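You operate a simulated robot arm through the tools that you are given. There is no shell and no other tool. Be economical: measure what you need, move in short steps, check, and stop when the job is done.

The job below is to be done with a simulated robot arm. You get a single attempt, and the scene is never put back.

## Task
Move the pink plug from J5 to J7 with the low rack off, and switch the link over to J7.
Fine: turn the purple knob to J7 and switch on again: the link display reads J7 LINK; leave the supply knobs and the output switch alone.

Only the result counts: the job must be done as asked and must still hold three seconds after the hand-in. Knocking over, shifting, dropping, spilling or breaking anything else fails it.

## Robot
A 6-joint arm with a two-finger parallel gripper on a trunk, on a base that drives. Base frame: it is fixed to the floor where the robot stands at the start and does not move with it; the origin is under the middle of the robot, x ahead of it, y to its left, z up. Readings come in m, degrees, newtons and seconds.
With the tool pointing down near the work surface it reaches from about 0.3 to 0.68 m from the robot's upright axis, wherever it stands. Its first joint turns from -166.0 to 166.0 degrees. Places, roughly: amps knob [0.4, -0.4, 0.5]; green power switch [0.4, 0, 0.8]; link display [0.4, -0.5, 0.8]; pink plug (3x3x5 cm) [0.5, -0.2, 0.9]; purple knob of the low rack [0.4, -0.6, 0.8]; socket J5 [0.5, -0.2, 0.9]; socket J6 [0.5, -0.3, 0.9]; socket J7 [0.5, -0.4, 0.9]; volts knob [0.4, -0.1, 0.5]; yellow output switch [0.4, -0.6, 0.5]. Payload 1.57 kg.
The tool frame sits at the grasp point between the pads (the TCP): z along the fingers, y along the line on which they close. The tips reach 0.03 m beyond it. The gripper opens to 0.11 m. The fingers are 0.024 m wide and 0.012 m thick; the gripper's body (0.048 by 0.112 m) begins 0.078 m behind the TCP.
Orientation is told as [roll, pitch, yaw] about the base's x, y, z axes, in that order, counted from this pose: with the fingers straight down and closing along the base's y, the tool's x points along the base's -x, its y along +y and its z along -z.

## Interface
- The arm moves only by the tool send_rows. Its argument "plan" is a list of rows, each an object of numbers (a shift or turn left out is 0, a gripper value left out holds the last): "dx", "dy", "dz": the shift along the tool's x, y, z in m; "wx", "wy", "wz": the turn, a rotation vector about the tool's x, y, z in degrees. In form: [{"dx": .., "dy": .., "dz": .., "wx": .., "wy": .., "wz": ..}, ...]. A call has 1 to 12 rows; each row is the pose to reach, as a shift and turn from the pose commanded when the call began, along the tool's axes at that moment. "gripper" is the opening, from 0 (shut) to 1 (fully open), set as the call begins (left out, the last holds). A row lasts 0.2 s, in which the tool goes at most 0.05 m and 8.6 degrees; a call with a longer step from one row to the next is refused whole, and so is a gripper value outside its range. A pose out of reach is approached as far as the arm can. The call stops where the force on the tool passes 40 N (or 10 N more than at its start, if that is more) or the arm is blocked; 0.2 s more then pass. The fingers move at their own pace (about 0.108 m/s each) and stop on an object; they squeeze with about 37 N. The grip force told is the motor's: it shows also when the fingers shut on nothing. Time passes only in rows, and 0.2 s behind the last, so rows that repeat a pose let the fingers close. It gives the time, the measured TCP pose, the force on the tool (base axes), the opening and the grip force at its end, in the units of the frame above (readings bear some noise), with the torque about the TCP (base axes, N m) and any sound that the robot's microphone picked up.
- Cameras (640 x 400 px; columns grow to the right, rows downward): "scene" is now at [0.0297, 0.0908, 1.6449]; the picture's right is [-0.71, -0.70, 0.00], its down [-0.59, 0.59, -0.55] and it looks along [0.39, -0.39, -0.83] (base axes); focal length 256 px, centre (320, 200). "wrist" rides on the gripper at [0.07, 0.016, -0.141] in the tool frame; the picture's right is [-0.23, 0.97, 0.00], its down [-0.86, -0.20, -0.48] and it looks along [-0.47, -0.11, 0.88] (tool axes); focal length 222 px, centre (320, 200). There is no depth. A picture from a camera that has moved, and an enlarged one, comes with that camera's place and axes in the base frame and with its lens.
- get_image(camera): a new picture of that camera. The clock stands still meanwhile.
- lift_body(by): slides the trunk up (or, below 0, down) by that many m; the arm and the scene camera ride with it, the base frame stays. It gives what a move gives, with no picture.
- roll_base(legs): drives the robot by 1 to 6 legs, each [ahead, left, turn to the left] in m, m and degrees, along the robot's own axes; the way and the turn of a leg run together, so that a leg with both is an arc; at most 1.5 m and 180 degrees a leg. The arm and the cameras ride along, it lands a little off, and it stops where it bumps. It gives what a move gives.
- pan_tilt(pan, tilt): turns the head with the scene camera to pan (to the left, within 120 degrees either way) and tilt (down, from -29 to 69), counted from straight ahead of the robot. It gives what a move gives.
- enlarge(camera, box): a new picture of the part [left, top, right, bottom] of that camera's present view, enlarged. The clock stands still meanwhile.
- hand_in(): hands the job in; it is judged then, once.

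Work in short steps. Places have to be worked out from the pictures, the camera data and where the tool is seen: move nearer, look again, correct. Check each grasp and each placing, and mend what went wrong. You have 120 turns and 98 pictures in all, those below and enlarged ones among them. Open the gripper and draw the arm clear of the work before you hand the job in, unless the task says otherwise; then end with one line.

The tools are called after "Request:" as name(argument=value, ...) on one line, values as JSON. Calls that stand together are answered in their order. send_rows: Moves the arm, as the interface text tells. Its arguments: {"type":"object","properties":{"plan":{"type":"array","items":{"type":"object","properties":{"dx":{"type":"number"},"dy":{"type":"number"},"dz":{"type":"number"},"wx":{"type":"number"},"wy":{"type":"number"},"wz":{"type":"number"}}}},"gripper":{"type":"number"}},"required":["plan"]} The other tools are called the same way: lift_body (by) slides the trunk up or down; roll_base (legs) drives the base; pan_tilt (pan, tilt) turns the head that bears the scene camera; get_image (camera) takes a picture; enlarge (camera, box) takes an enlarged picture of a part of a camera's view; hand_in () hands the job in.

At the start:

```text
time: 0.0
tcp_pos: [0.2163, -0.3185, 1.2118]
tool_rot: [0.0, 0.0, 0.0]
contact_force: [0.1, -0.7, -0.7]
ft_torque: [0.0, 0.03, -0.02]
opening: 0.1101
gripper_force: 0.0
trunk travel left (down, up): [-0.25, 0.34]
robot x, y, heading: [-0.0027, -0.0014, -0.3]
head pan, tilt: [-45.4, 56.5]
```

scene: 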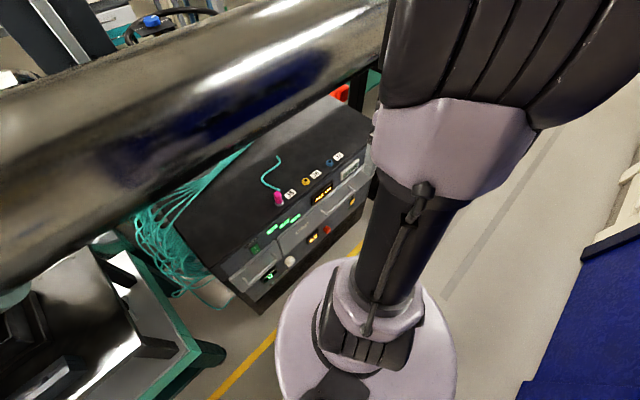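
wrist: 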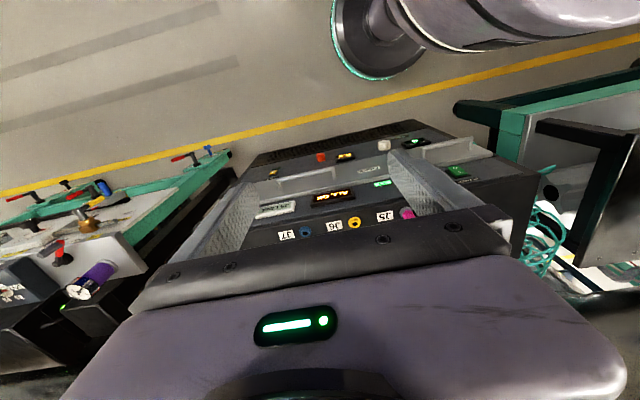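

The rack stands ahead-right with sockets on top; I enlarge both views to read the front panel.

Request:
enlarge(camera="scene", box=[180, 90, 400, 310])

Request:
enlarge(camera="wrist", box=[220, 110, 520, 270])

```text
1.82 times, centred on (290, 200) of scene
camera zoom: at [0.0297, 0.0908, 1.6449], right [-0.71, -0.7, 0.0], down [-0.59, 0.59, -0.55], along [0.39, -0.39, -0.83], focal length 465 px, centre (374, 200)
```

zoom: 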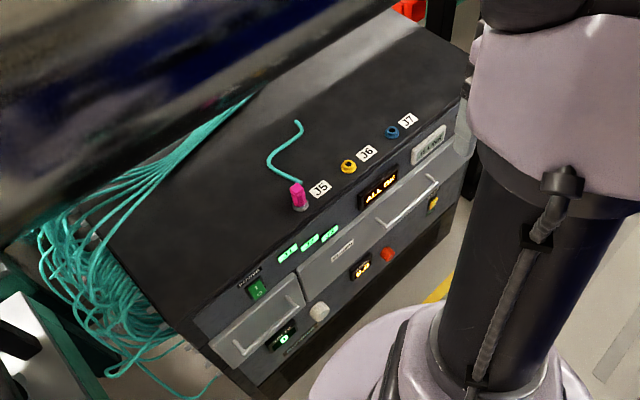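

```text
2.13 times, centred on (370, 190) of wrist
camera zoom: at [0.1461, -0.3015, 1.3529], right [0.23, 0.97, 0.0], down [0.86, -0.2, 0.48], along [0.47, -0.11, -0.88], focal length 474 px, centre (213, 221)
```

zoom: 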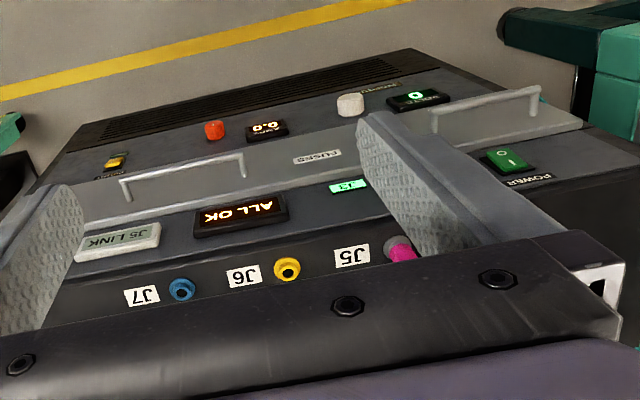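

Before driving I check what lies behind the robot with the head panned to both sides.

Request:
pan_tilt(pan=-120, tilt=45)

Request:
get_image(camera="scene")

Request:
pan_tilt(pan=120, tilt=45)

Request:
get_image(camera="scene")

```text
time: 1.5
tcp_pos: [0.2169, -0.3194, 1.2115]
tool_rot: [0.0, 0.0, 0.1]
contact_force: [0.4, 0.6, -0.7]
ft_torque: [0.03, -0.02, -0.04]
opening: 0.1098
gripper_force: 0.2
trunk travel left (down, up): [-0.25, 0.34]
robot x, y, heading: [-0.0025, 0.001, 0.0]
head pan, tilt: [-120.0, 45.0]
```

```text
93 pictures are left
camera scene: at [-0.0604, 0.0706, 1.6602], right [-0.87, 0.5, 0.0], down [0.35, 0.61, -0.71], along [-0.35, -0.61, -0.71], focal length 256 px, centre (320, 200)
```

scene: 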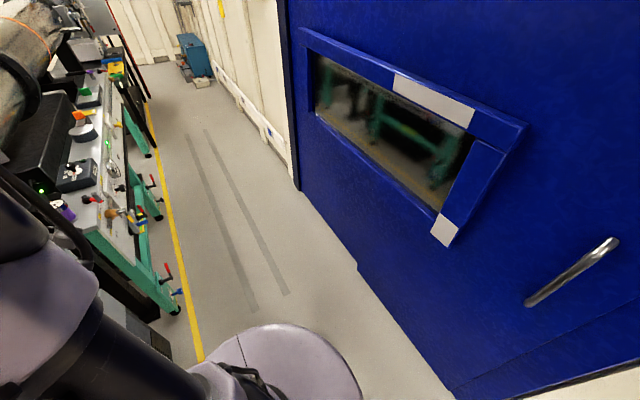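

```text
time: 4.9
tcp_pos: [0.2157, -0.3192, 1.2117]
tool_rot: [0.0, -0.1, 0.0]
contact_force: [0.9, -0.2, -0.5]
ft_torque: [0.0, 0.03, -0.03]
opening: 0.11
gripper_force: 0.1
trunk travel left (down, up): [-0.25, 0.34]
robot x, y, heading: [-0.001, -0.003, -0.1]
head pan, tilt: [120.0, 45.0]
```

```text
92 pictures are left
camera scene: at [-0.0604, 0.2114, 1.6602], right [0.87, 0.5, 0.0], down [0.35, -0.61, -0.71], along [-0.35, 0.61, -0.71], focal length 256 px, centre (320, 200)
```

scene: 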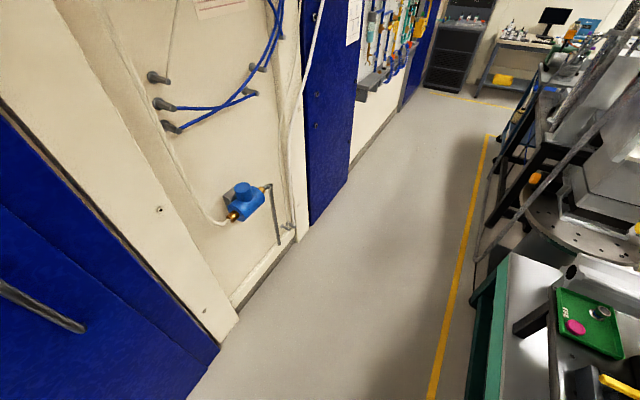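

There is a wall about 0.75 m behind; backing 0.25 m is safe. Then look at the rack front.

Request:
roll_base(legs=[[-0.25, 0, 0]])

Request:
pan_tilt(pan=-25, tilt=50)

Request:
get_image(camera="scene")

Request:
get_image(camera="wrist")

```text
time: 6.7
tcp_pos: [-0.0347, -0.3202, 1.2118]
tool_rot: [0.0, -0.1, 0.4]
contact_force: [-0.2, -0.8, -0.4]
ft_torque: [0.02, -0.04, -0.05]
opening: 0.11
gripper_force: 0.3
trunk travel left (down, up): [-0.25, 0.34]
robot x, y, heading: [-0.2516, -0.0009, 0.3]
head pan, tilt: [120.0, 45.0]
```

```text
time: 9.0
tcp_pos: [-0.0329, -0.3182, 1.2129]
tool_rot: [0.0, 0.0, 0.5]
contact_force: [0.3, 0.4, 0.0]
ft_torque: [0.0, 0.0, 0.03]
opening: 0.1099
gripper_force: 0.0
trunk travel left (down, up): [-0.25, 0.34]
robot x, y, heading: [-0.2491, 0.0007, 0.3]
head pan, tilt: [-25.0, 50.0]
```

```text
91 pictures are left
camera scene: at [-0.2025, 0.108, 1.6533], right [-0.42, -0.91, 0.0], down [-0.7, 0.32, -0.64], along [0.58, -0.27, -0.77], focal length 256 px, centre (320, 200)
```

scene: 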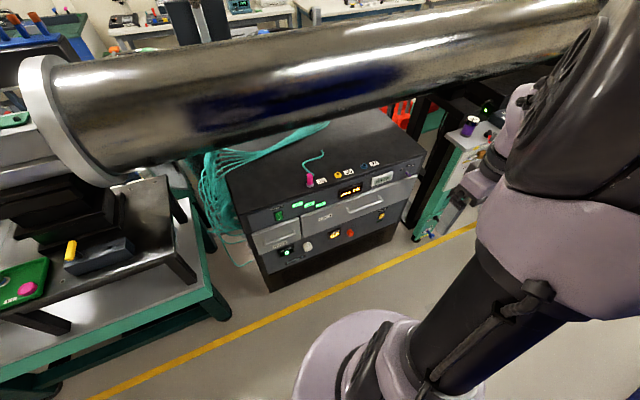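

```text
90 pictures are left
camera wrist: at [-0.1038, -0.3014, 1.3529], right [0.22, 0.98, 0.0], down [0.86, -0.19, 0.48], along [0.47, -0.11, -0.88], focal length 222 px, centre (320, 200)
```

wrist: 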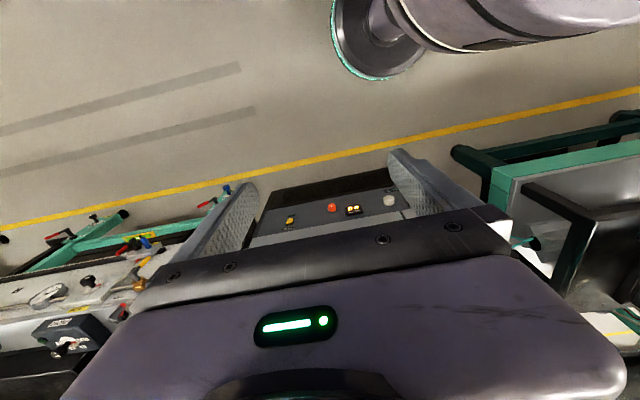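

I enlarge the rack front from this better viewpoint.

Request:
enlarge(camera="scene", box=[230, 130, 430, 270])

Request:
enlarge(camera="scene", box=[300, 135, 430, 225])

```text
2.86 times, centred on (330, 200) of scene
camera zoom: at [-0.2025, 0.108, 1.6533], right [-0.42, -0.91, 0.0], down [-0.7, 0.32, -0.64], along [0.58, -0.27, -0.77], focal length 731 px, centre (291, 200)
```

zoom: 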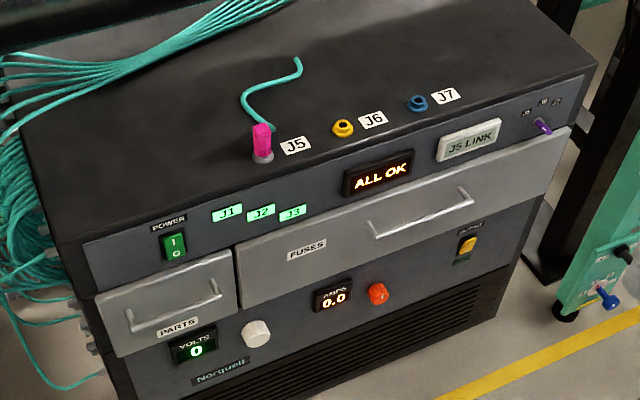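

```text
4.44 times, centred on (365, 180) of scene
camera zoom: at [-0.2025, 0.108, 1.6533], right [-0.42, -0.91, 0.0], down [-0.7, 0.32, -0.64], along [0.58, -0.27, -0.77], focal length 1137 px, centre (120, 289)
```

zoom: 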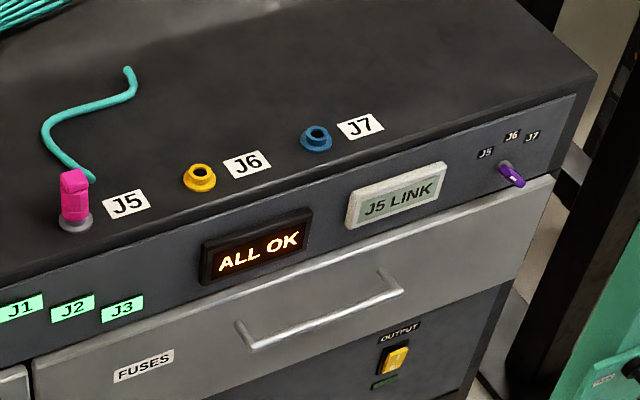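

Switch is at about (0.448, 0.0, 0.776). I tilt the tool 45° forward and bring it in front of the power switch for a close look with the wrist camera.

Request:
send_rows(plan=[{"dx": -0.0233, "dy": 0.0318, "dz": 0.0263, "wy": -4.5}, {"dx": -0.0466, "dy": 0.0636, "dz": 0.0526, "wy": -9}, {"dx": -0.0699, "dy": 0.0954, "dz": 0.0789, "wy": -13.5}, {"dx": -0.0932, "dy": 0.1272, "dz": 0.1052, "wy": -18}, {"dx": -0.1165, "dy": 0.159, "dz": 0.1315, "wy": -22.5}, {"dx": -0.1398, "dy": 0.1908, "dz": 0.1578, "wy": -27}, {"dx": -0.1631, "dy": 0.2226, "dz": 0.1841, "wy": -31.5}, {"dx": -0.1864, "dy": 0.2544, "dz": 0.2104, "wy": -36}, {"dx": -0.2097, "dy": 0.2862, "dz": 0.2367, "wy": -40.5}, {"dx": -0.233, "dy": 0.318, "dz": 0.263, "wy": -45}], gripper=1)

Request:
get_image(camera="wrist")

Request:
get_image(camera="scene")

```text
time: 11.2
tcp_pos: [0.2539, 0.0097, 1.0619]
tool_rot: [6.0, -38.6, -3.2]
contact_force: [1.2, 0.8, -0.6]
ft_torque: [-0.09, 0.1, -0.08]
opening: 0.1097
gripper_force: 0.0
out of reach, approached as far as the arm can: row 6, 7, 8, 9, 10
trunk travel left (down, up): [-0.25, 0.34]
robot x, y, heading: [-0.2509, -0.0053, 0.7]
head pan, tilt: [-25.0, 50.0]
```

```text
87 pictures are left
camera wrist: at [0.1101, 0.0207, 1.13], right [0.17, 0.96, 0.22], down [0.37, -0.27, 0.89], along [0.91, -0.07, -0.4], focal length 222 px, centre (320, 200)
```

wrist: 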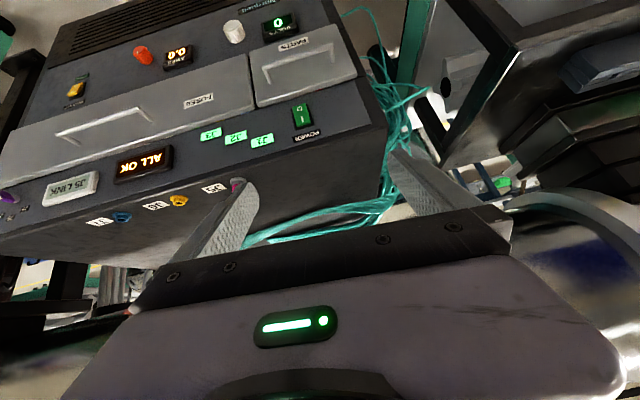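

```text
86 pictures are left
camera scene: at [-0.1936, 0.1136, 1.6524], right [-0.42, -0.91, 0.01], down [-0.7, 0.32, -0.64], along [0.58, -0.27, -0.77], focal length 256 px, centre (320, 200)
```

scene: 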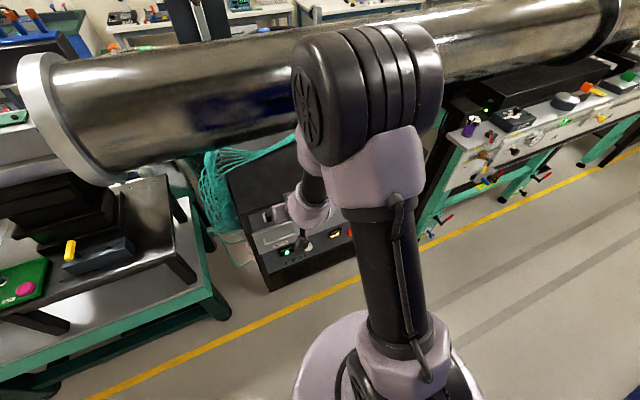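

The arm was at its limit; lowering the trunk helps. I lower by 0.15 and look again.

Request:
lift_body(by=-0.15)

Request:
get_image(camera="wrist")

```text
time: 12.9
tcp_pos: [0.247, 0.0067, 0.9159]
tool_rot: [6.3, -38.9, -3.4]
contact_force: [0.3, 0.6, 0.6]
ft_torque: [0.01, 0.01, 0.02]
opening: 0.1102
gripper_force: 0.0
trunk travel left (down, up): [-0.1, 0.49]
robot x, y, heading: [-0.2547, 0.0002, 0.6]
head pan, tilt: [-25.0, 50.0]
```

```text
85 pictures are left
camera wrist: at [0.1038, 0.0164, 0.9826], right [0.17, 0.96, 0.22], down [0.36, -0.27, 0.89], along [0.92, -0.07, -0.4], focal length 222 px, centre (320, 200)
```

wrist: 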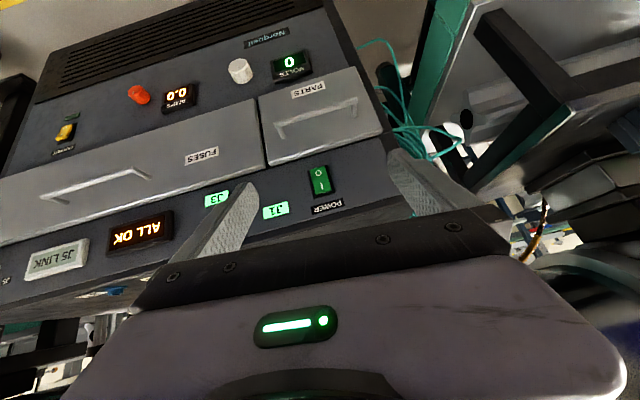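

Triangulating from the two wrist views: switch at about (0.440, -0.002, 0.803), "0" end at the bottom (z≈0.79). I close the gripper in place to see what the commanded pose is.

Request:
send_rows(plan=[{}, {}, {}, {}], gripper=0)

```text
time: 13.9
tcp_pos: [0.2484, 0.0044, 0.915]
tool_rot: [6.2, -38.9, -3.3]
contact_force: [-0.2, -0.9, -0.4]
ft_torque: [0.0, 0.0, -0.01]
opening: 0.0001
gripper_force: 21.6
trunk travel left (down, up): [-0.1, 0.49]
robot x, y, heading: [-0.2482, 0.0014, 0.5]
head pan, tilt: [-25.0, 50.0]
```

Pose holds. I drive 0.10 m nearer so the press is well within reach, then lower to the switch height.

Request:
roll_base(legs=[[0.09, 0, 0]])

Request:
send_rows(plan=[{"dx": 0.02, "dy": -0.004, "dz": 0.02}, {"dx": 0.04, "dy": -0.008, "dz": 0.04}, {"dx": 0.055, "dy": -0.013, "dz": 0.07}, {"dx": 0.06, "dy": -0.016, "dz": 0.09}])

Request:
get_image(camera="wrist")

```text
time: 15.0
tcp_pos: [0.3362, 0.0053, 0.9143]
tool_rot: [6.3, -38.9, -3.4]
contact_force: [0.1, 0.1, -0.4]
ft_torque: [-0.01, -0.02, -0.02]
opening: 0.0001
gripper_force: 21.2
trunk travel left (down, up): [-0.1, 0.49]
robot x, y, heading: [-0.161, -0.0003, 0.5]
head pan, tilt: [-25.0, 50.0]
```

```text
time: 16.0
tcp_pos: [0.3738, -0.0112, 0.8256]
tool_rot: [8.4, -37.4, -4.1]
contact_force: [-0.4, 0.1, 0.0]
ft_torque: [0.0, -0.02, 0.0]
opening: 0.0
gripper_force: 21.8
out of reach, approached as far as the arm can: row 1, 2, 3, 4
trunk travel left (down, up): [-0.1, 0.49]
robot x, y, heading: [-0.1657, 0.0005, 0.3]
head pan, tilt: [-25.0, 50.0]
```

```text
84 pictures are left
camera wrist: at [0.2312, -0.0032, 0.896], right [0.17, 0.95, 0.25], down [0.39, -0.3, 0.87], along [0.91, -0.05, -0.42], focal length 222 px, centre (320, 200)
```

wrist: 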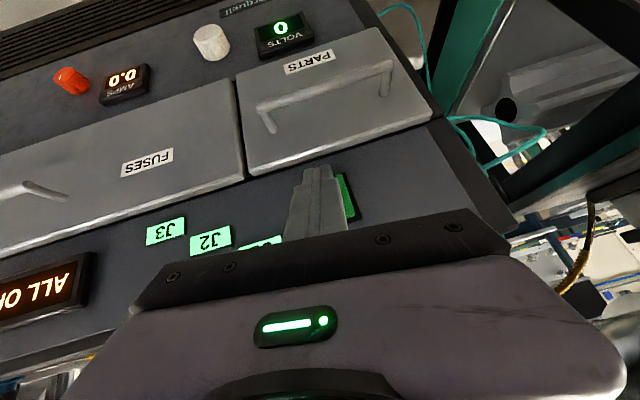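

The tip is ahead of the switch, slightly high and to its right. I lower the trunk 0.021 and shift 0.011 m left.

Request:
lift_body(by=-0.021)

Request:
send_rows(plan=[{"dx": -0.004, "dy": 0.011, "dz": 0.003}, {"dx": -0.008, "dy": 0.011, "dz": 0.006}])

Request:
enlarge(camera="wrist", box=[220, 110, 420, 250])

Request:
enlarge(camera="scene", box=[200, 130, 440, 290])

```text
time: 16.7
tcp_pos: [0.3732, -0.0119, 0.8046]
tool_rot: [8.5, -37.6, -4.2]
contact_force: [1.0, -0.7, 0.4]
ft_torque: [-0.01, -0.02, -0.02]
opening: 0.0001
gripper_force: 21.5
trunk travel left (down, up): [-0.079, 0.511]
robot x, y, heading: [-0.1655, 0.0031, 0.2]
head pan, tilt: [-25.0, 50.0]
```

```text
time: 17.3
tcp_pos: [0.384, 0.0024, 0.808]
tool_rot: [8.3, -37.5, -4.1]
contact_force: [0.2, -0.1, -0.6]
ft_torque: [-0.04, 0.02, 0.04]
opening: 0.0002
gripper_force: 21.1
trunk travel left (down, up): [-0.079, 0.511]
robot x, y, heading: [-0.1679, -0.0021, 0.3]
head pan, tilt: [-25.0, 50.0]
```

```text
2.86 times, centred on (320, 180) of wrist
camera zoom: at [0.242, 0.009, 0.8779], right [0.16, 0.95, 0.25], down [0.39, -0.3, 0.87], along [0.91, -0.05, -0.42], focal length 635 px, centre (320, 257)
```

zoom: 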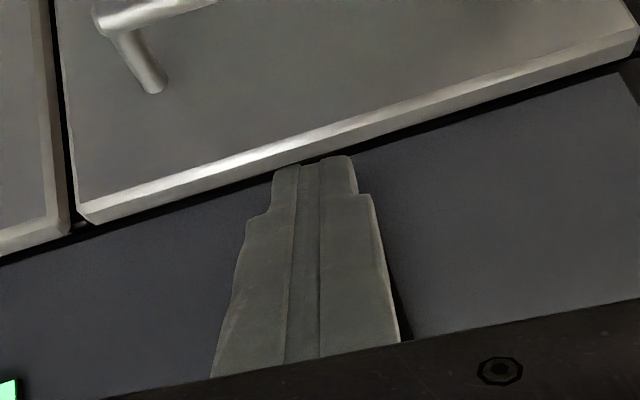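

```text
2.50 times, centred on (320, 210) of scene
camera zoom: at [-0.1137, 0.1085, 1.4823], right [-0.42, -0.91, 0.0], down [-0.7, 0.32, -0.64], along [0.58, -0.27, -0.77], focal length 640 px, centre (320, 175)
```

zoom: 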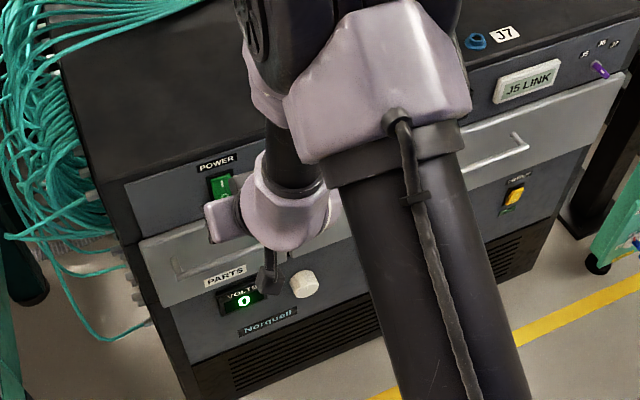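

Tip is ~3 cm from the panel at z≈0.79, laterally covering the switch. I push forward slowly; the force stop protects.

Request:
send_rows(plan=[{"dx": -0.0072, "dy": -0.002, "dz": 0.007}, {"dx": -0.0144, "dy": -0.004, "dz": 0.014}, {"dx": -0.018, "dy": -0.004, "dz": 0.0175}, {"dx": -0.0216, "dy": -0.004, "dz": 0.021}, {"dx": -0.0252, "dy": -0.004, "dz": 0.0245}])

Request:
enlarge(camera="scene", box=[200, 130, 440, 290])

```text
time: 18.4
tcp_pos: [0.4089, -0.0019, 0.7984]
tool_rot: [8.2, -36.6, -4.0]
contact_force: [-13.0, -0.6, -2.2]
ft_torque: [-0.25, 0.27, -0.02]
opening: 0.0
gripper_force: 21.5
trunk travel left (down, up): [-0.079, 0.511]
robot x, y, heading: [-0.1678, 0.0049, 0.3]
head pan, tilt: [-25.0, 50.0]
stopped in row 5: the force on the tool passed its limit at 46 N (the readings are from after the stop); the commanded pose is now the measured one
```

```text
2.50 times, centred on (320, 210) of scene
camera zoom: at [-0.116, 0.1084, 1.4823], right [-0.42, -0.91, 0.0], down [-0.7, 0.32, -0.64], along [0.58, -0.27, -0.77], focal length 640 px, centre (320, 175)
```

zoom: 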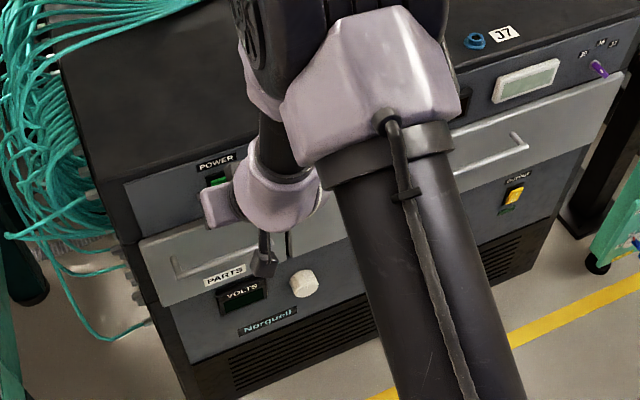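

The displays are dark: the rack is off. I retract by backing the base, then check.

Request:
roll_base(legs=[[-0.15, 0, 0]])

Request:
get_image(camera="wrist")

Request:
get_image(camera="scene")

```text
time: 19.8
tcp_pos: [0.2641, -0.0014, 0.8003]
tool_rot: [8.2, -37.0, -4.0]
contact_force: [-0.8, -0.1, -0.2]
ft_torque: [0.0, 0.01, 0.01]
opening: 0.0
gripper_force: 21.3
trunk travel left (down, up): [-0.079, 0.511]
robot x, y, heading: [-0.3084, 0.0004, 0.3]
head pan, tilt: [-25.0, 50.0]
```

```text
80 pictures are left
camera wrist: at [0.1231, 0.0059, 0.8722], right [0.16, 0.95, 0.25], down [0.4, -0.29, 0.87], along [0.9, -0.04, -0.43], focal length 222 px, centre (320, 200)
```

wrist: 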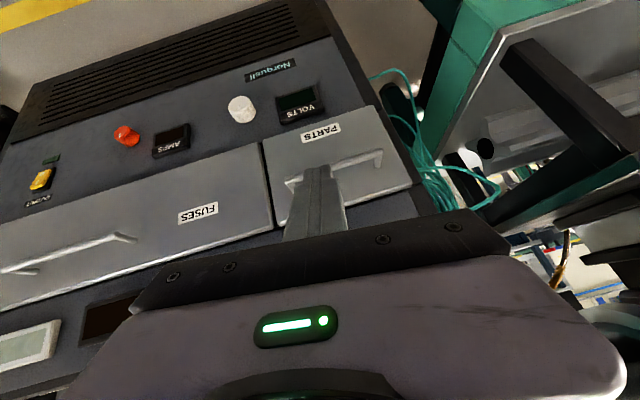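

```text
79 pictures are left
camera scene: at [-0.2605, 0.1076, 1.4823], right [-0.42, -0.91, 0.0], down [-0.7, 0.32, -0.64], along [0.58, -0.27, -0.77], focal length 256 px, centre (320, 200)
```

scene: 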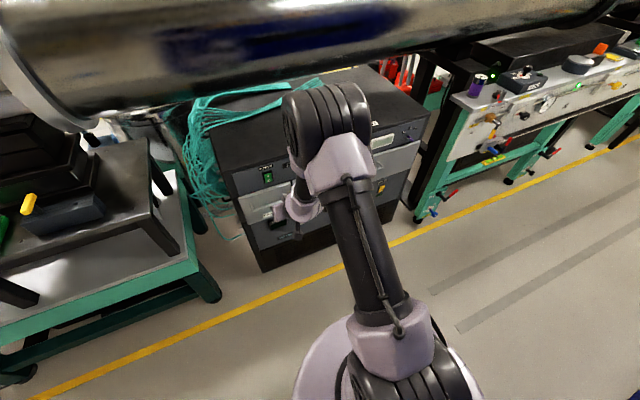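

Rack is off and the switch is untouched otherwise. Next the plug: J5 I estimate at (0.495,-0.17,0.855), J7 at (0.50,-0.438,0.855). I move the base right 0.3, raise the trunk and open the gripper.

Request:
roll_base(legs=[[0, -0.3, 0]])

Request:
lift_body(by=0.14)

Request:
send_rows(plan=[{"wx": 4, "wz": 1.5}, {"wx": 8, "wz": 3}, {"wx": 8, "wz": 3}], gripper=1)

Request:
get_image(camera="wrist")

```text
time: 21.8
tcp_pos: [0.265, -0.3065, 0.8003]
tool_rot: [8.2, -36.9, -4.3]
contact_force: [-0.6, -0.2, 0.1]
ft_torque: [0.04, 0.01, -0.03]
opening: 0.0
gripper_force: 21.8
trunk travel left (down, up): [-0.079, 0.511]
robot x, y, heading: [-0.3104, -0.3056, 0.1]
head pan, tilt: [-25.0, 50.0]
```

```text
time: 23.5
tcp_pos: [0.2664, -0.3053, 0.9402]
tool_rot: [8.2, -36.8, -4.2]
contact_force: [0.0, -0.5, -0.2]
ft_torque: [-0.03, -0.02, -0.01]
opening: 0.0002
gripper_force: 21.6
trunk travel left (down, up): [-0.219, 0.371]
robot x, y, heading: [-0.3072, -0.3016, 0.2]
head pan, tilt: [-25.0, 50.0]
```

```text
time: 24.3
tcp_pos: [0.2736, -0.3057, 0.9443]
tool_rot: [6.1, -36.3, -6.3]
contact_force: [0.1, 0.1, -0.1]
ft_torque: [-0.01, 0.03, -0.01]
opening: 0.1097
gripper_force: 0.2
out of reach, approached as far as the arm can: row 1, 2, 3
trunk travel left (down, up): [-0.219, 0.371]
robot x, y, heading: [-0.3071, -0.3067, 0.1]
head pan, tilt: [-25.0, 50.0]
```

```text
78 pictures are left
camera wrist: at [0.1324, -0.2883, 1.018], right [0.23, 0.95, 0.22], down [0.39, -0.29, 0.87], along [0.89, -0.12, -0.44], focal length 222 px, centre (320, 200)
```

wrist: 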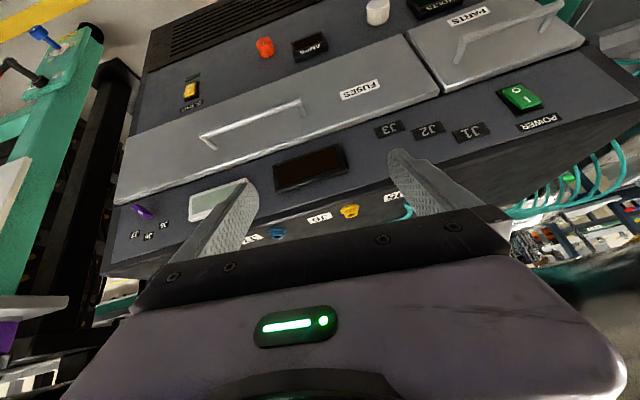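

Orientation is drifting at a joint limit; I reduce tilt to 30° while squaring roll and yaw, shifting the tool slightly outward.

Request:
send_rows(plan=[{"dx": -0.01, "dz": 0.01, "wx": 1.2, "wy": 3.4, "wz": -2.5}, {"dx": -0.02, "dz": 0.02, "wx": 2.4, "wy": 6.8, "wz": -5}, {"dx": -0.02, "dz": 0.02, "wx": 2.4, "wy": 6.8, "wz": -5}])

```text
time: 25.1
tcp_pos: [0.3014, -0.3071, 0.9409]
tool_rot: [0.4, -29.6, 0.0]
contact_force: [-0.1, 0.2, 0.7]
ft_torque: [-0.04, 0.01, -0.03]
opening: 0.1101
gripper_force: 0.1
trunk travel left (down, up): [-0.219, 0.371]
robot x, y, heading: [-0.3093, -0.3032, 0.1]
head pan, tilt: [-25.0, 50.0]
```

Reachable and square. I test how far I can tilt from here (relevant to the knob later).

Request:
send_rows(plan=[{"wy": -8}, {"wy": -16}, {"wy": -24}, {"wy": -32}])

```text
time: 26.1
tcp_pos: [0.3625, -0.2948, 0.9818]
tool_rot: [5.7, -45.2, -4.2]
contact_force: [-0.2, 0.2, 0.3]
ft_torque: [0.01, -0.02, 0.01]
opening: 0.11
gripper_force: 0.0
out of reach, approached as far as the arm can: row 1, 2, 3, 4
trunk travel left (down, up): [-0.219, 0.371]
robot x, y, heading: [-0.3062, -0.2998, 0.2]
head pan, tilt: [-25.0, 50.0]
```

More tilt is available further out. I settle at 35° tilt and shift left to face the plug, then look.

Request:
send_rows(plan=[{"dy": 0.04, "wx": 1, "wy": 3.5, "wz": -1}, {"dy": 0.08, "wx": 2, "wy": 7, "wz": -2}, {"dy": 0.12, "wx": 2.8, "wy": 10.5, "wz": -2.9}, {"dy": 0.12, "wx": 2.8, "wy": 10.5, "wz": -2.9}])

Request:
get_image(camera="wrist")

Request:
get_image(camera="scene")

```text
time: 27.1
tcp_pos: [0.363, -0.1745, 0.9954]
tool_rot: [-0.4, -35.0, 1.0]
contact_force: [0.6, 1.4, 0.4]
ft_torque: [0.03, -0.01, -0.02]
opening: 0.1097
gripper_force: 0.0
out of reach, approached as far as the arm can: row 1, 2, 3
trunk travel left (down, up): [-0.219, 0.371]
robot x, y, heading: [-0.3068, -0.3015, 0.2]
head pan, tilt: [-25.0, 50.0]
```

```text
77 pictures are left
camera wrist: at [0.2243, -0.1582, 1.0706], right [0.17, 0.98, 0.13], down [0.43, -0.19, 0.88], along [0.89, -0.1, -0.45], focal length 222 px, centre (320, 200)
```

wrist: 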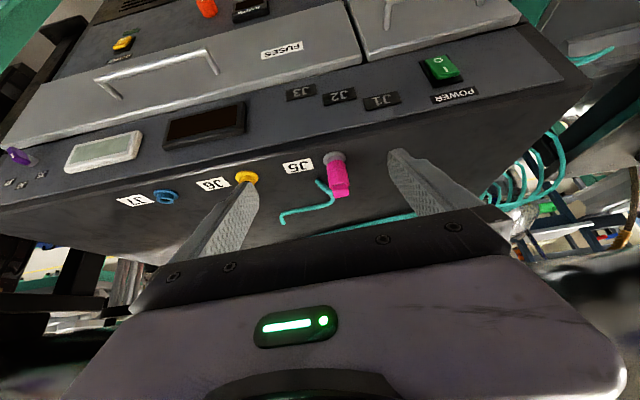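

```text
76 pictures are left
camera scene: at [-0.2581, -0.1905, 1.6221], right [-0.42, -0.91, 0.0], down [-0.69, 0.32, -0.64], along [0.58, -0.27, -0.77], focal length 256 px, centre (320, 200)
```

scene: 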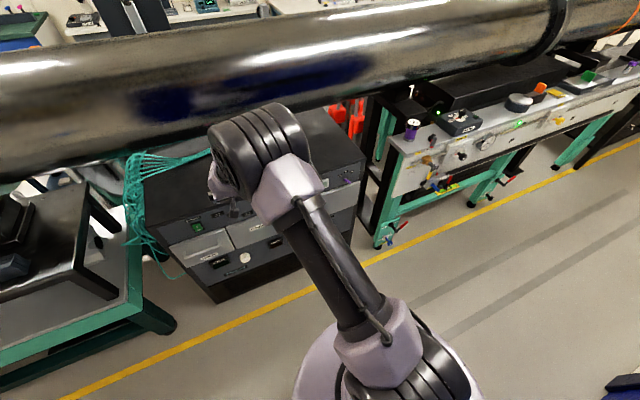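

J5 collar ≈ (0.472,-0.158,0.89), J6 y≈-0.284, J7 ≈ (0.471,-0.411,0.89); plug top ≈0.944. I drive 0.10 ahead, then correct from the reading.

Request:
roll_base(legs=[[0.1, 0, 0]])

Request:
get_image(camera="wrist")

```text
time: 28.3
tcp_pos: [0.4652, -0.1755, 0.9945]
tool_rot: [0.1, -34.8, 0.5]
contact_force: [0.4, 1.3, 0.4]
ft_torque: [0.01, 0.01, -0.03]
opening: 0.1101
gripper_force: 0.1
trunk travel left (down, up): [-0.219, 0.371]
robot x, y, heading: [-0.2026, -0.3044, 0.2]
head pan, tilt: [-25.0, 50.0]
```

```text
75 pictures are left
camera wrist: at [0.3267, -0.159, 1.0703], right [0.18, 0.98, 0.13], down [0.43, -0.2, 0.88], along [0.88, -0.1, -0.46], focal length 222 px, centre (320, 200)
```

wrist: 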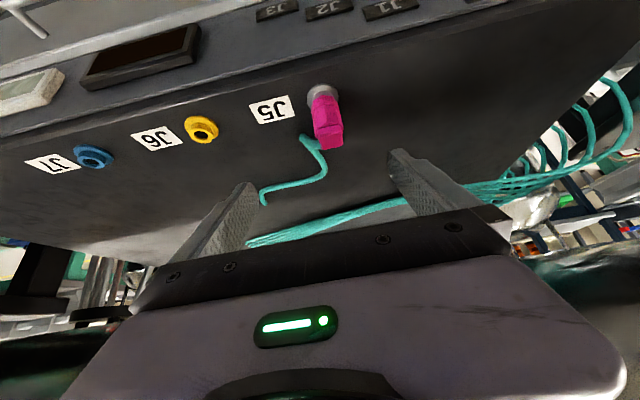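

Refined: plug axis at about (0.466,-0.158), top 0.945. I descend to TCP (0.466,-0.158,0.926) with the fingers open on either side.

Request:
send_rows(plan=[{"dx": 0, "dy": 0.0175, "dz": 0}, {"dx": 0.01, "dy": 0.0175, "dz": 0.0145}, {"dx": 0.02, "dy": 0.0175, "dz": 0.029}, {"dx": 0.03, "dy": 0.0175, "dz": 0.0435}, {"dx": 0.039, "dy": 0.0175, "dz": 0.0572}])

Request:
get_image(camera="wrist")

```text
time: 29.5
tcp_pos: [0.464, -0.1581, 0.9243]
tool_rot: [0.1, -34.9, 0.4]
contact_force: [0.6, 0.1, 0.3]
ft_torque: [0.01, 0.0, 0.01]
opening: 0.1099
gripper_force: 0.1
trunk travel left (down, up): [-0.219, 0.371]
robot x, y, heading: [-0.2058, -0.3025, 0.1]
head pan, tilt: [-25.0, 50.0]
```

```text
74 pictures are left
camera wrist: at [0.3251, -0.1408, 1.0003], right [0.18, 0.98, 0.13], down [0.43, -0.2, 0.88], along [0.89, -0.1, -0.45], focal length 222 px, centre (320, 200)
```

wrist: 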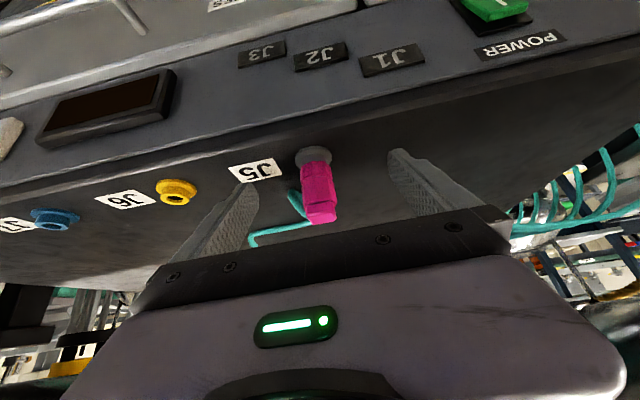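

The plug sits at the grasp point between the fingers. I close.

Request:
send_rows(plan=[{}, {}, {}, {}], gripper=0)

Request:
get_image(camera="wrist")

```text
time: 30.5
tcp_pos: [0.4631, -0.1579, 0.9245]
tool_rot: [0.1, -34.8, 0.4]
contact_force: [-0.2, 0.1, -0.7]
ft_torque: [1.28, -0.28, 0.79]
opening: 0.017
gripper_force: 33.0
trunk travel left (down, up): [-0.219, 0.371]
robot x, y, heading: [-0.2047, -0.2991, 0.4]
head pan, tilt: [-25.0, 50.0]
```

```text
73 pictures are left
camera wrist: at [0.3248, -0.1412, 1.0002], right [0.18, 0.98, 0.13], down [0.43, -0.2, 0.88], along [0.89, -0.1, -0.46], focal length 222 px, centre (320, 200)
```

wrist: 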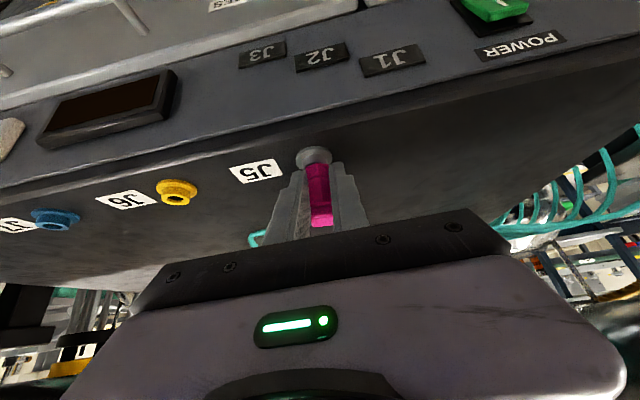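

Gripped (17 mm). I pull straight up.

Request:
send_rows(plan=[{"dx": -0.0057, "dz": -0.0082}, {"dx": -0.0114, "dz": -0.0164}, {"dx": -0.0228, "dz": -0.0328}, {"dx": -0.0342, "dz": -0.0492}, {"dx": -0.0457, "dz": -0.0657}])

Request:
get_image(camera="wrist")

```text
time: 31.7
tcp_pos: [0.4653, -0.1587, 1.0069]
tool_rot: [0.1, -35.0, 0.5]
contact_force: [0.3, -0.5, 0.4]
ft_torque: [0.01, -0.02, 0.04]
opening: 0.0245
gripper_force: 36.3
trunk travel left (down, up): [-0.219, 0.371]
robot x, y, heading: [-0.2055, -0.302, 0.5]
head pan, tilt: [-25.0, 50.0]
```

```text
72 pictures are left
camera wrist: at [0.3251, -0.1421, 1.0824], right [0.18, 0.98, 0.13], down [0.43, -0.2, 0.88], along [0.89, -0.1, -0.45], focal length 222 px, centre (320, 200)
```

wrist: 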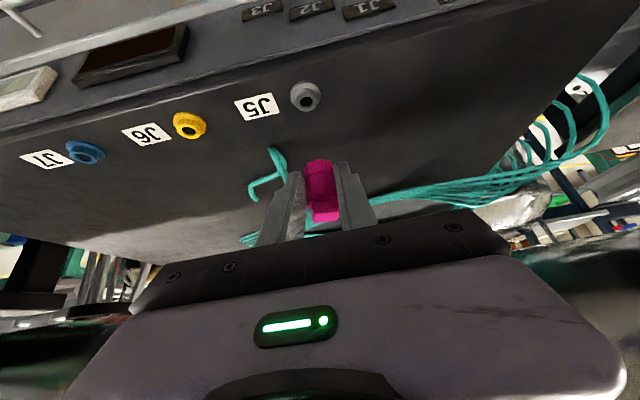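

The plug is out. I zoom to check how it sits in the fingers.

Request:
enlarge(camera="wrist", box=[250, 140, 390, 240])

Request:
enlarge(camera="wrist", box=[50, 80, 330, 220])

```text
4.00 times, centred on (320, 190) of wrist
camera zoom: at [0.3251, -0.1421, 1.0824], right [0.18, 0.98, 0.13], down [0.43, -0.2, 0.88], along [0.89, -0.1, -0.45], focal length 888 px, centre (320, 240)
```

zoom: 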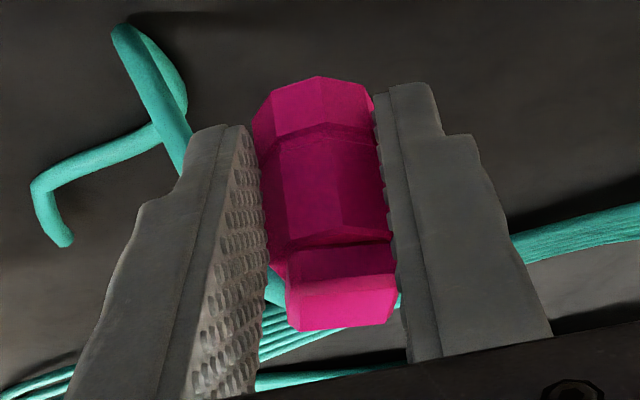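

```text
2.29 times, centred on (190, 150) of wrist
camera zoom: at [0.3251, -0.1421, 1.0824], right [0.18, 0.98, 0.13], down [0.43, -0.2, 0.88], along [0.89, -0.1, -0.45], focal length 508 px, centre (617, 314)
```

zoom: 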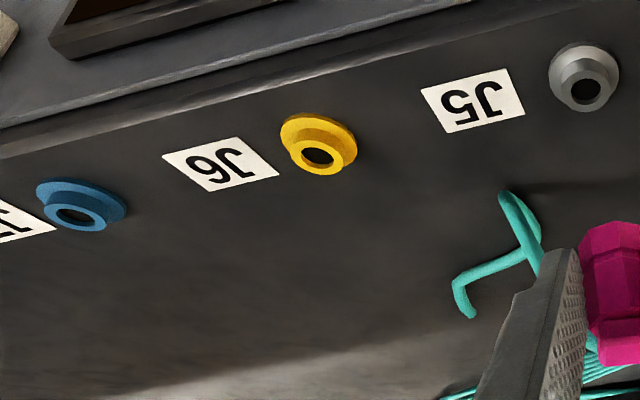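

The plug sits straight in the fingers, same height as before. I move 0.25 m right to over J7.

Request:
send_rows(plan=[{"dy": -0.042}, {"dy": -0.084}, {"dy": -0.126}, {"dy": -0.168}, {"dy": -0.21}, {"dy": -0.25}, {"dy": -0.25}])

Request:
get_image(camera="wrist")

Request:
get_image(camera="scene")

```text
time: 33.3
tcp_pos: [0.4707, -0.408, 1.0085]
tool_rot: [3.6, -35.3, -4.8]
contact_force: [-2.6, -2.5, -2.0]
ft_torque: [0.05, -0.32, 0.28]
opening: 0.0246
gripper_force: 36.3
out of reach, approached as far as the arm can: row 4, 5, 6
trunk travel left (down, up): [-0.219, 0.371]
robot x, y, heading: [-0.205, -0.3005, 0.3]
head pan, tilt: [-25.0, 50.0]
```

```text
69 pictures are left
camera wrist: at [0.3321, -0.3876, 1.0833], right [0.23, 0.96, 0.18], down [0.41, -0.26, 0.87], along [0.88, -0.13, -0.45], focal length 222 px, centre (320, 200)
```

wrist: 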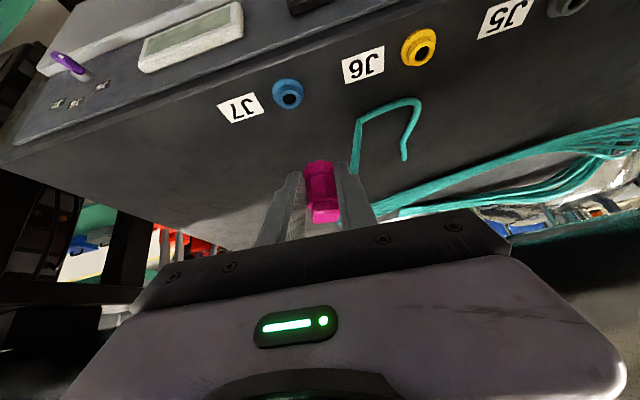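

```text
68 pictures are left
camera scene: at [-0.157, -0.1926, 1.6223], right [-0.42, -0.91, 0.0], down [-0.7, 0.32, -0.64], along [0.58, -0.27, -0.77], focal length 256 px, centre (320, 200)
```

scene: 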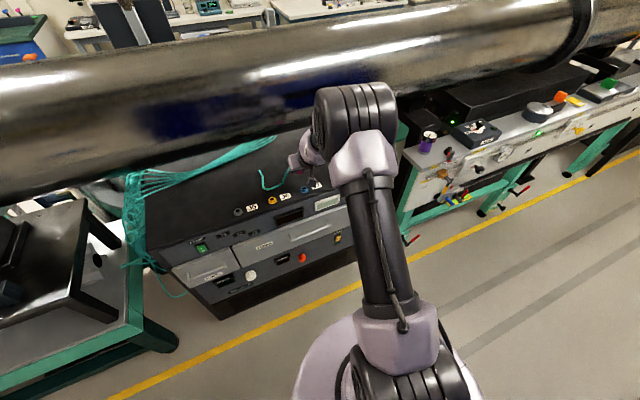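

The arm hits a joint limit on this side (yaw −4.8°). I move the arm back left, square it, and shift the base right instead.

Request:
send_rows(plan=[{"dy": 0.04, "wx": 0.3, "wz": -1.3}, {"dy": 0.08, "wx": 0.6, "wz": -2.6}, {"dy": 0.12, "wx": 0.9, "wz": -3.9}, {"dy": 0.12, "wx": 0.9, "wz": -3.9}])

Request:
roll_base(legs=[[0, -0.12, 0]])

Request:
get_image(camera="wrist")

```text
time: 34.3
tcp_pos: [0.4661, -0.2881, 1.0092]
tool_rot: [-3.5, -34.8, 5.4]
contact_force: [1.0, -0.6, -0.8]
ft_torque: [0.0, 0.03, -0.01]
opening: 0.0244
gripper_force: 36.5
trunk travel left (down, up): [-0.219, 0.371]
robot x, y, heading: [-0.2068, -0.3037, 0.4]
head pan, tilt: [-25.0, 50.0]
```

```text
time: 35.5
tcp_pos: [0.4676, -0.4038, 1.007]
tool_rot: [-3.5, -34.8, 5.2]
contact_force: [0.0, 0.4, -1.0]
ft_torque: [0.01, -0.04, 0.04]
opening: 0.0244
gripper_force: 36.3
trunk travel left (down, up): [-0.219, 0.371]
robot x, y, heading: [-0.2086, -0.4194, 0.5]
head pan, tilt: [-25.0, 50.0]
```

```text
67 pictures are left
camera wrist: at [0.3276, -0.3899, 1.0827], right [0.13, 0.99, 0.08], down [0.44, -0.13, 0.89], along [0.89, -0.08, -0.45], focal length 222 px, centre (320, 200)
```

wrist: 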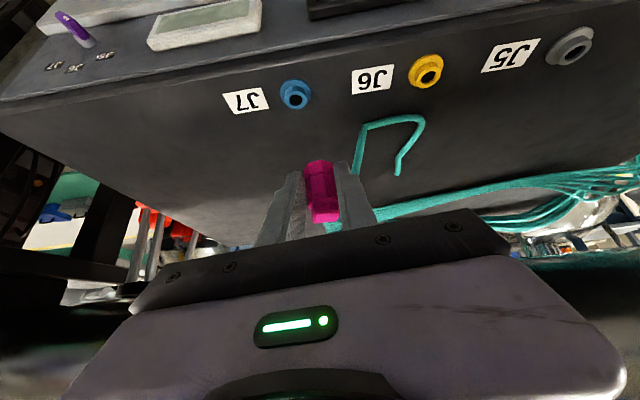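

My fix overshot because the commanded pose was still square; I undo it. Then I'll match J7's pixel to where J5 appeared after the lift (hole ≈ (305,99)).

Request:
send_rows(plan=[{"wx": -0.9, "wz": 3.9}, {"wx": -0.9, "wz": 3.9}])

Request:
get_image(camera="wrist")

Request:
enlarge(camera="wrist", box=[220, 50, 420, 190])

```text
time: 36.1
tcp_pos: [0.4668, -0.4018, 1.0074]
tool_rot: [0.2, -34.9, 0.7]
contact_force: [0.5, 0.0, 0.4]
ft_torque: [0.0, 0.04, 0.03]
opening: 0.0243
gripper_force: 36.3
trunk travel left (down, up): [-0.219, 0.371]
robot x, y, heading: [-0.2045, -0.4192, 0.4]
head pan, tilt: [-25.0, 50.0]
```

```text
66 pictures are left
camera wrist: at [0.3282, -0.386, 1.0837], right [0.18, 0.98, 0.13], down [0.43, -0.2, 0.88], along [0.89, -0.1, -0.45], focal length 222 px, centre (320, 200)
```

wrist: 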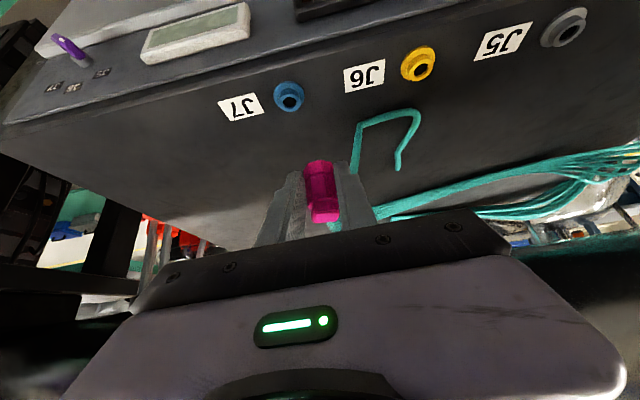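

```text
2.86 times, centred on (320, 120) of wrist
camera zoom: at [0.3282, -0.386, 1.0837], right [0.18, 0.98, 0.13], down [0.43, -0.2, 0.88], along [0.89, -0.1, -0.45], focal length 635 px, centre (320, 429)
```

zoom: 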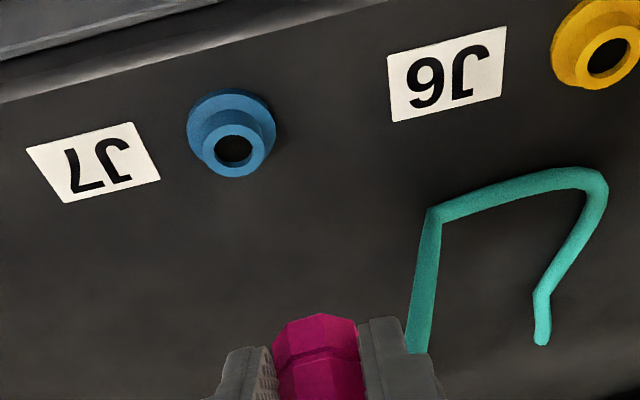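

J7's hole is 17 px left of the reference; that means about 16 mm further right and ~2-3 mm back. I correct and recheck.

Request:
send_rows(plan=[{"dx": 0.002, "dy": -0.0158, "dz": -0.0014}, {"dx": 0.002, "dy": -0.0158, "dz": -0.0014}])

Request:
enlarge(camera="wrist", box=[220, 50, 420, 190])

```text
time: 36.7
tcp_pos: [0.4648, -0.4205, 1.0078]
tool_rot: [0.1, -34.8, 0.7]
contact_force: [-0.3, 0.1, -0.5]
ft_torque: [-0.03, 0.03, 0.0]
opening: 0.0246
gripper_force: 36.2
trunk travel left (down, up): [-0.219, 0.371]
robot x, y, heading: [-0.2049, -0.4208, 0.2]
head pan, tilt: [-25.0, 50.0]
```

```text
2.86 times, centred on (320, 120) of wrist
camera zoom: at [0.3264, -0.4026, 1.0831], right [0.18, 0.98, 0.13], down [0.43, -0.2, 0.88], along [0.89, -0.1, -0.45], focal length 635 px, centre (320, 429)
```

zoom: 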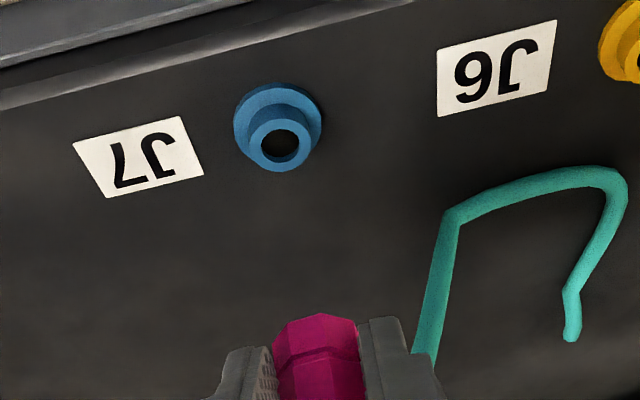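

Hole matches the reference pixel. I descend, first 5 cm.

Request:
send_rows(plan=[{"dx": 0.0114, "dz": 0.0164}, {"dx": 0.0171, "dz": 0.0246}, {"dx": 0.0228, "dz": 0.0328}, {"dx": 0.0285, "dz": 0.041}])

Request:
enlarge(camera="wrist", box=[220, 90, 420, 230])

```text
time: 37.7
tcp_pos: [0.4638, -0.4175, 0.9703]
tool_rot: [0.3, -34.7, 0.5]
contact_force: [-0.5, 0.1, -0.2]
ft_torque: [0.01, 0.02, 0.05]
opening: 0.0244
gripper_force: 35.9
out of reach, approached as far as the arm can: row 3, 4
trunk travel left (down, up): [-0.219, 0.371]
robot x, y, heading: [-0.2078, -0.4159, 0.3]
head pan, tilt: [-25.0, 50.0]
```

```text
2.86 times, centred on (320, 160) of wrist
camera zoom: at [0.3258, -0.4021, 1.0476], right [0.17, 0.98, 0.13], down [0.43, -0.2, 0.88], along [0.88, -0.09, -0.46], focal length 635 px, centre (320, 314)
```

zoom: 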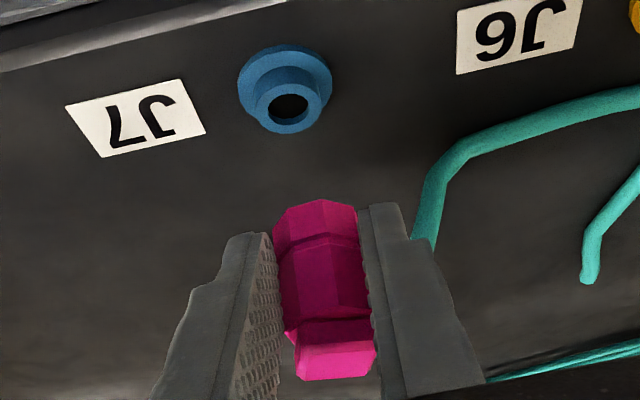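

The wrist limit stops the arm; I continue the descent with the trunk, in steps.

Request:
lift_body(by=-0.022)

Request:
enlarge(camera="wrist", box=[220, 90, 420, 230])

```text
time: 38.4
tcp_pos: [0.4645, -0.4176, 0.9488]
tool_rot: [0.3, -34.6, 0.6]
contact_force: [-0.2, 0.5, 0.1]
ft_torque: [0.01, 0.01, -0.03]
opening: 0.0246
gripper_force: 36.2
trunk travel left (down, up): [-0.197, 0.393]
robot x, y, heading: [-0.2075, -0.4166, 0.1]
head pan, tilt: [-25.0, 50.0]
```

```text
2.86 times, centred on (320, 160) of wrist
camera zoom: at [0.3256, -0.4021, 1.0257], right [0.17, 0.98, 0.13], down [0.43, -0.2, 0.88], along [0.88, -0.09, -0.46], focal length 635 px, centre (320, 314)
```

zoom: 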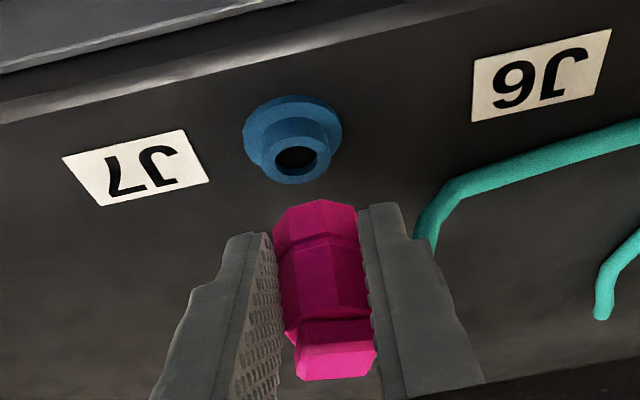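

Alignment tracks well. Lowering another 12 mm.

Request:
lift_body(by=-0.012)

Request:
enlarge(camera="wrist", box=[220, 90, 420, 230])

```text
time: 39.0
tcp_pos: [0.4638, -0.4175, 0.9373]
tool_rot: [0.3, -34.6, 0.6]
contact_force: [0.8, -1.0, -0.6]
ft_torque: [-0.02, 0.0, 0.02]
opening: 0.0247
gripper_force: 36.7
trunk travel left (down, up): [-0.185, 0.405]
robot x, y, heading: [-0.2024, -0.4189, 0.2]
head pan, tilt: [-25.0, 50.0]
```

```text
2.86 times, centred on (320, 160) of wrist
camera zoom: at [0.3256, -0.4021, 1.0137], right [0.17, 0.98, 0.13], down [0.43, -0.2, 0.88], along [0.88, -0.09, -0.46], focal length 635 px, centre (320, 314)
```

zoom: 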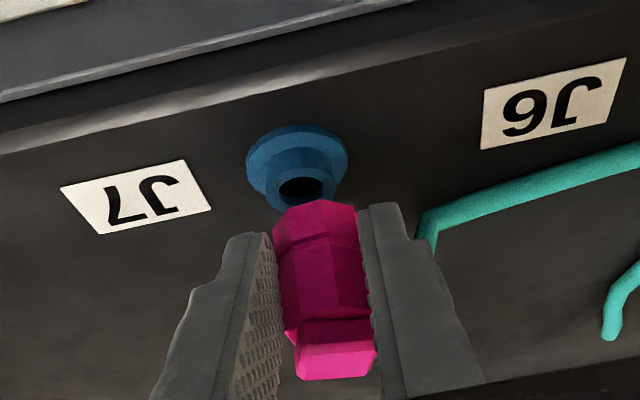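

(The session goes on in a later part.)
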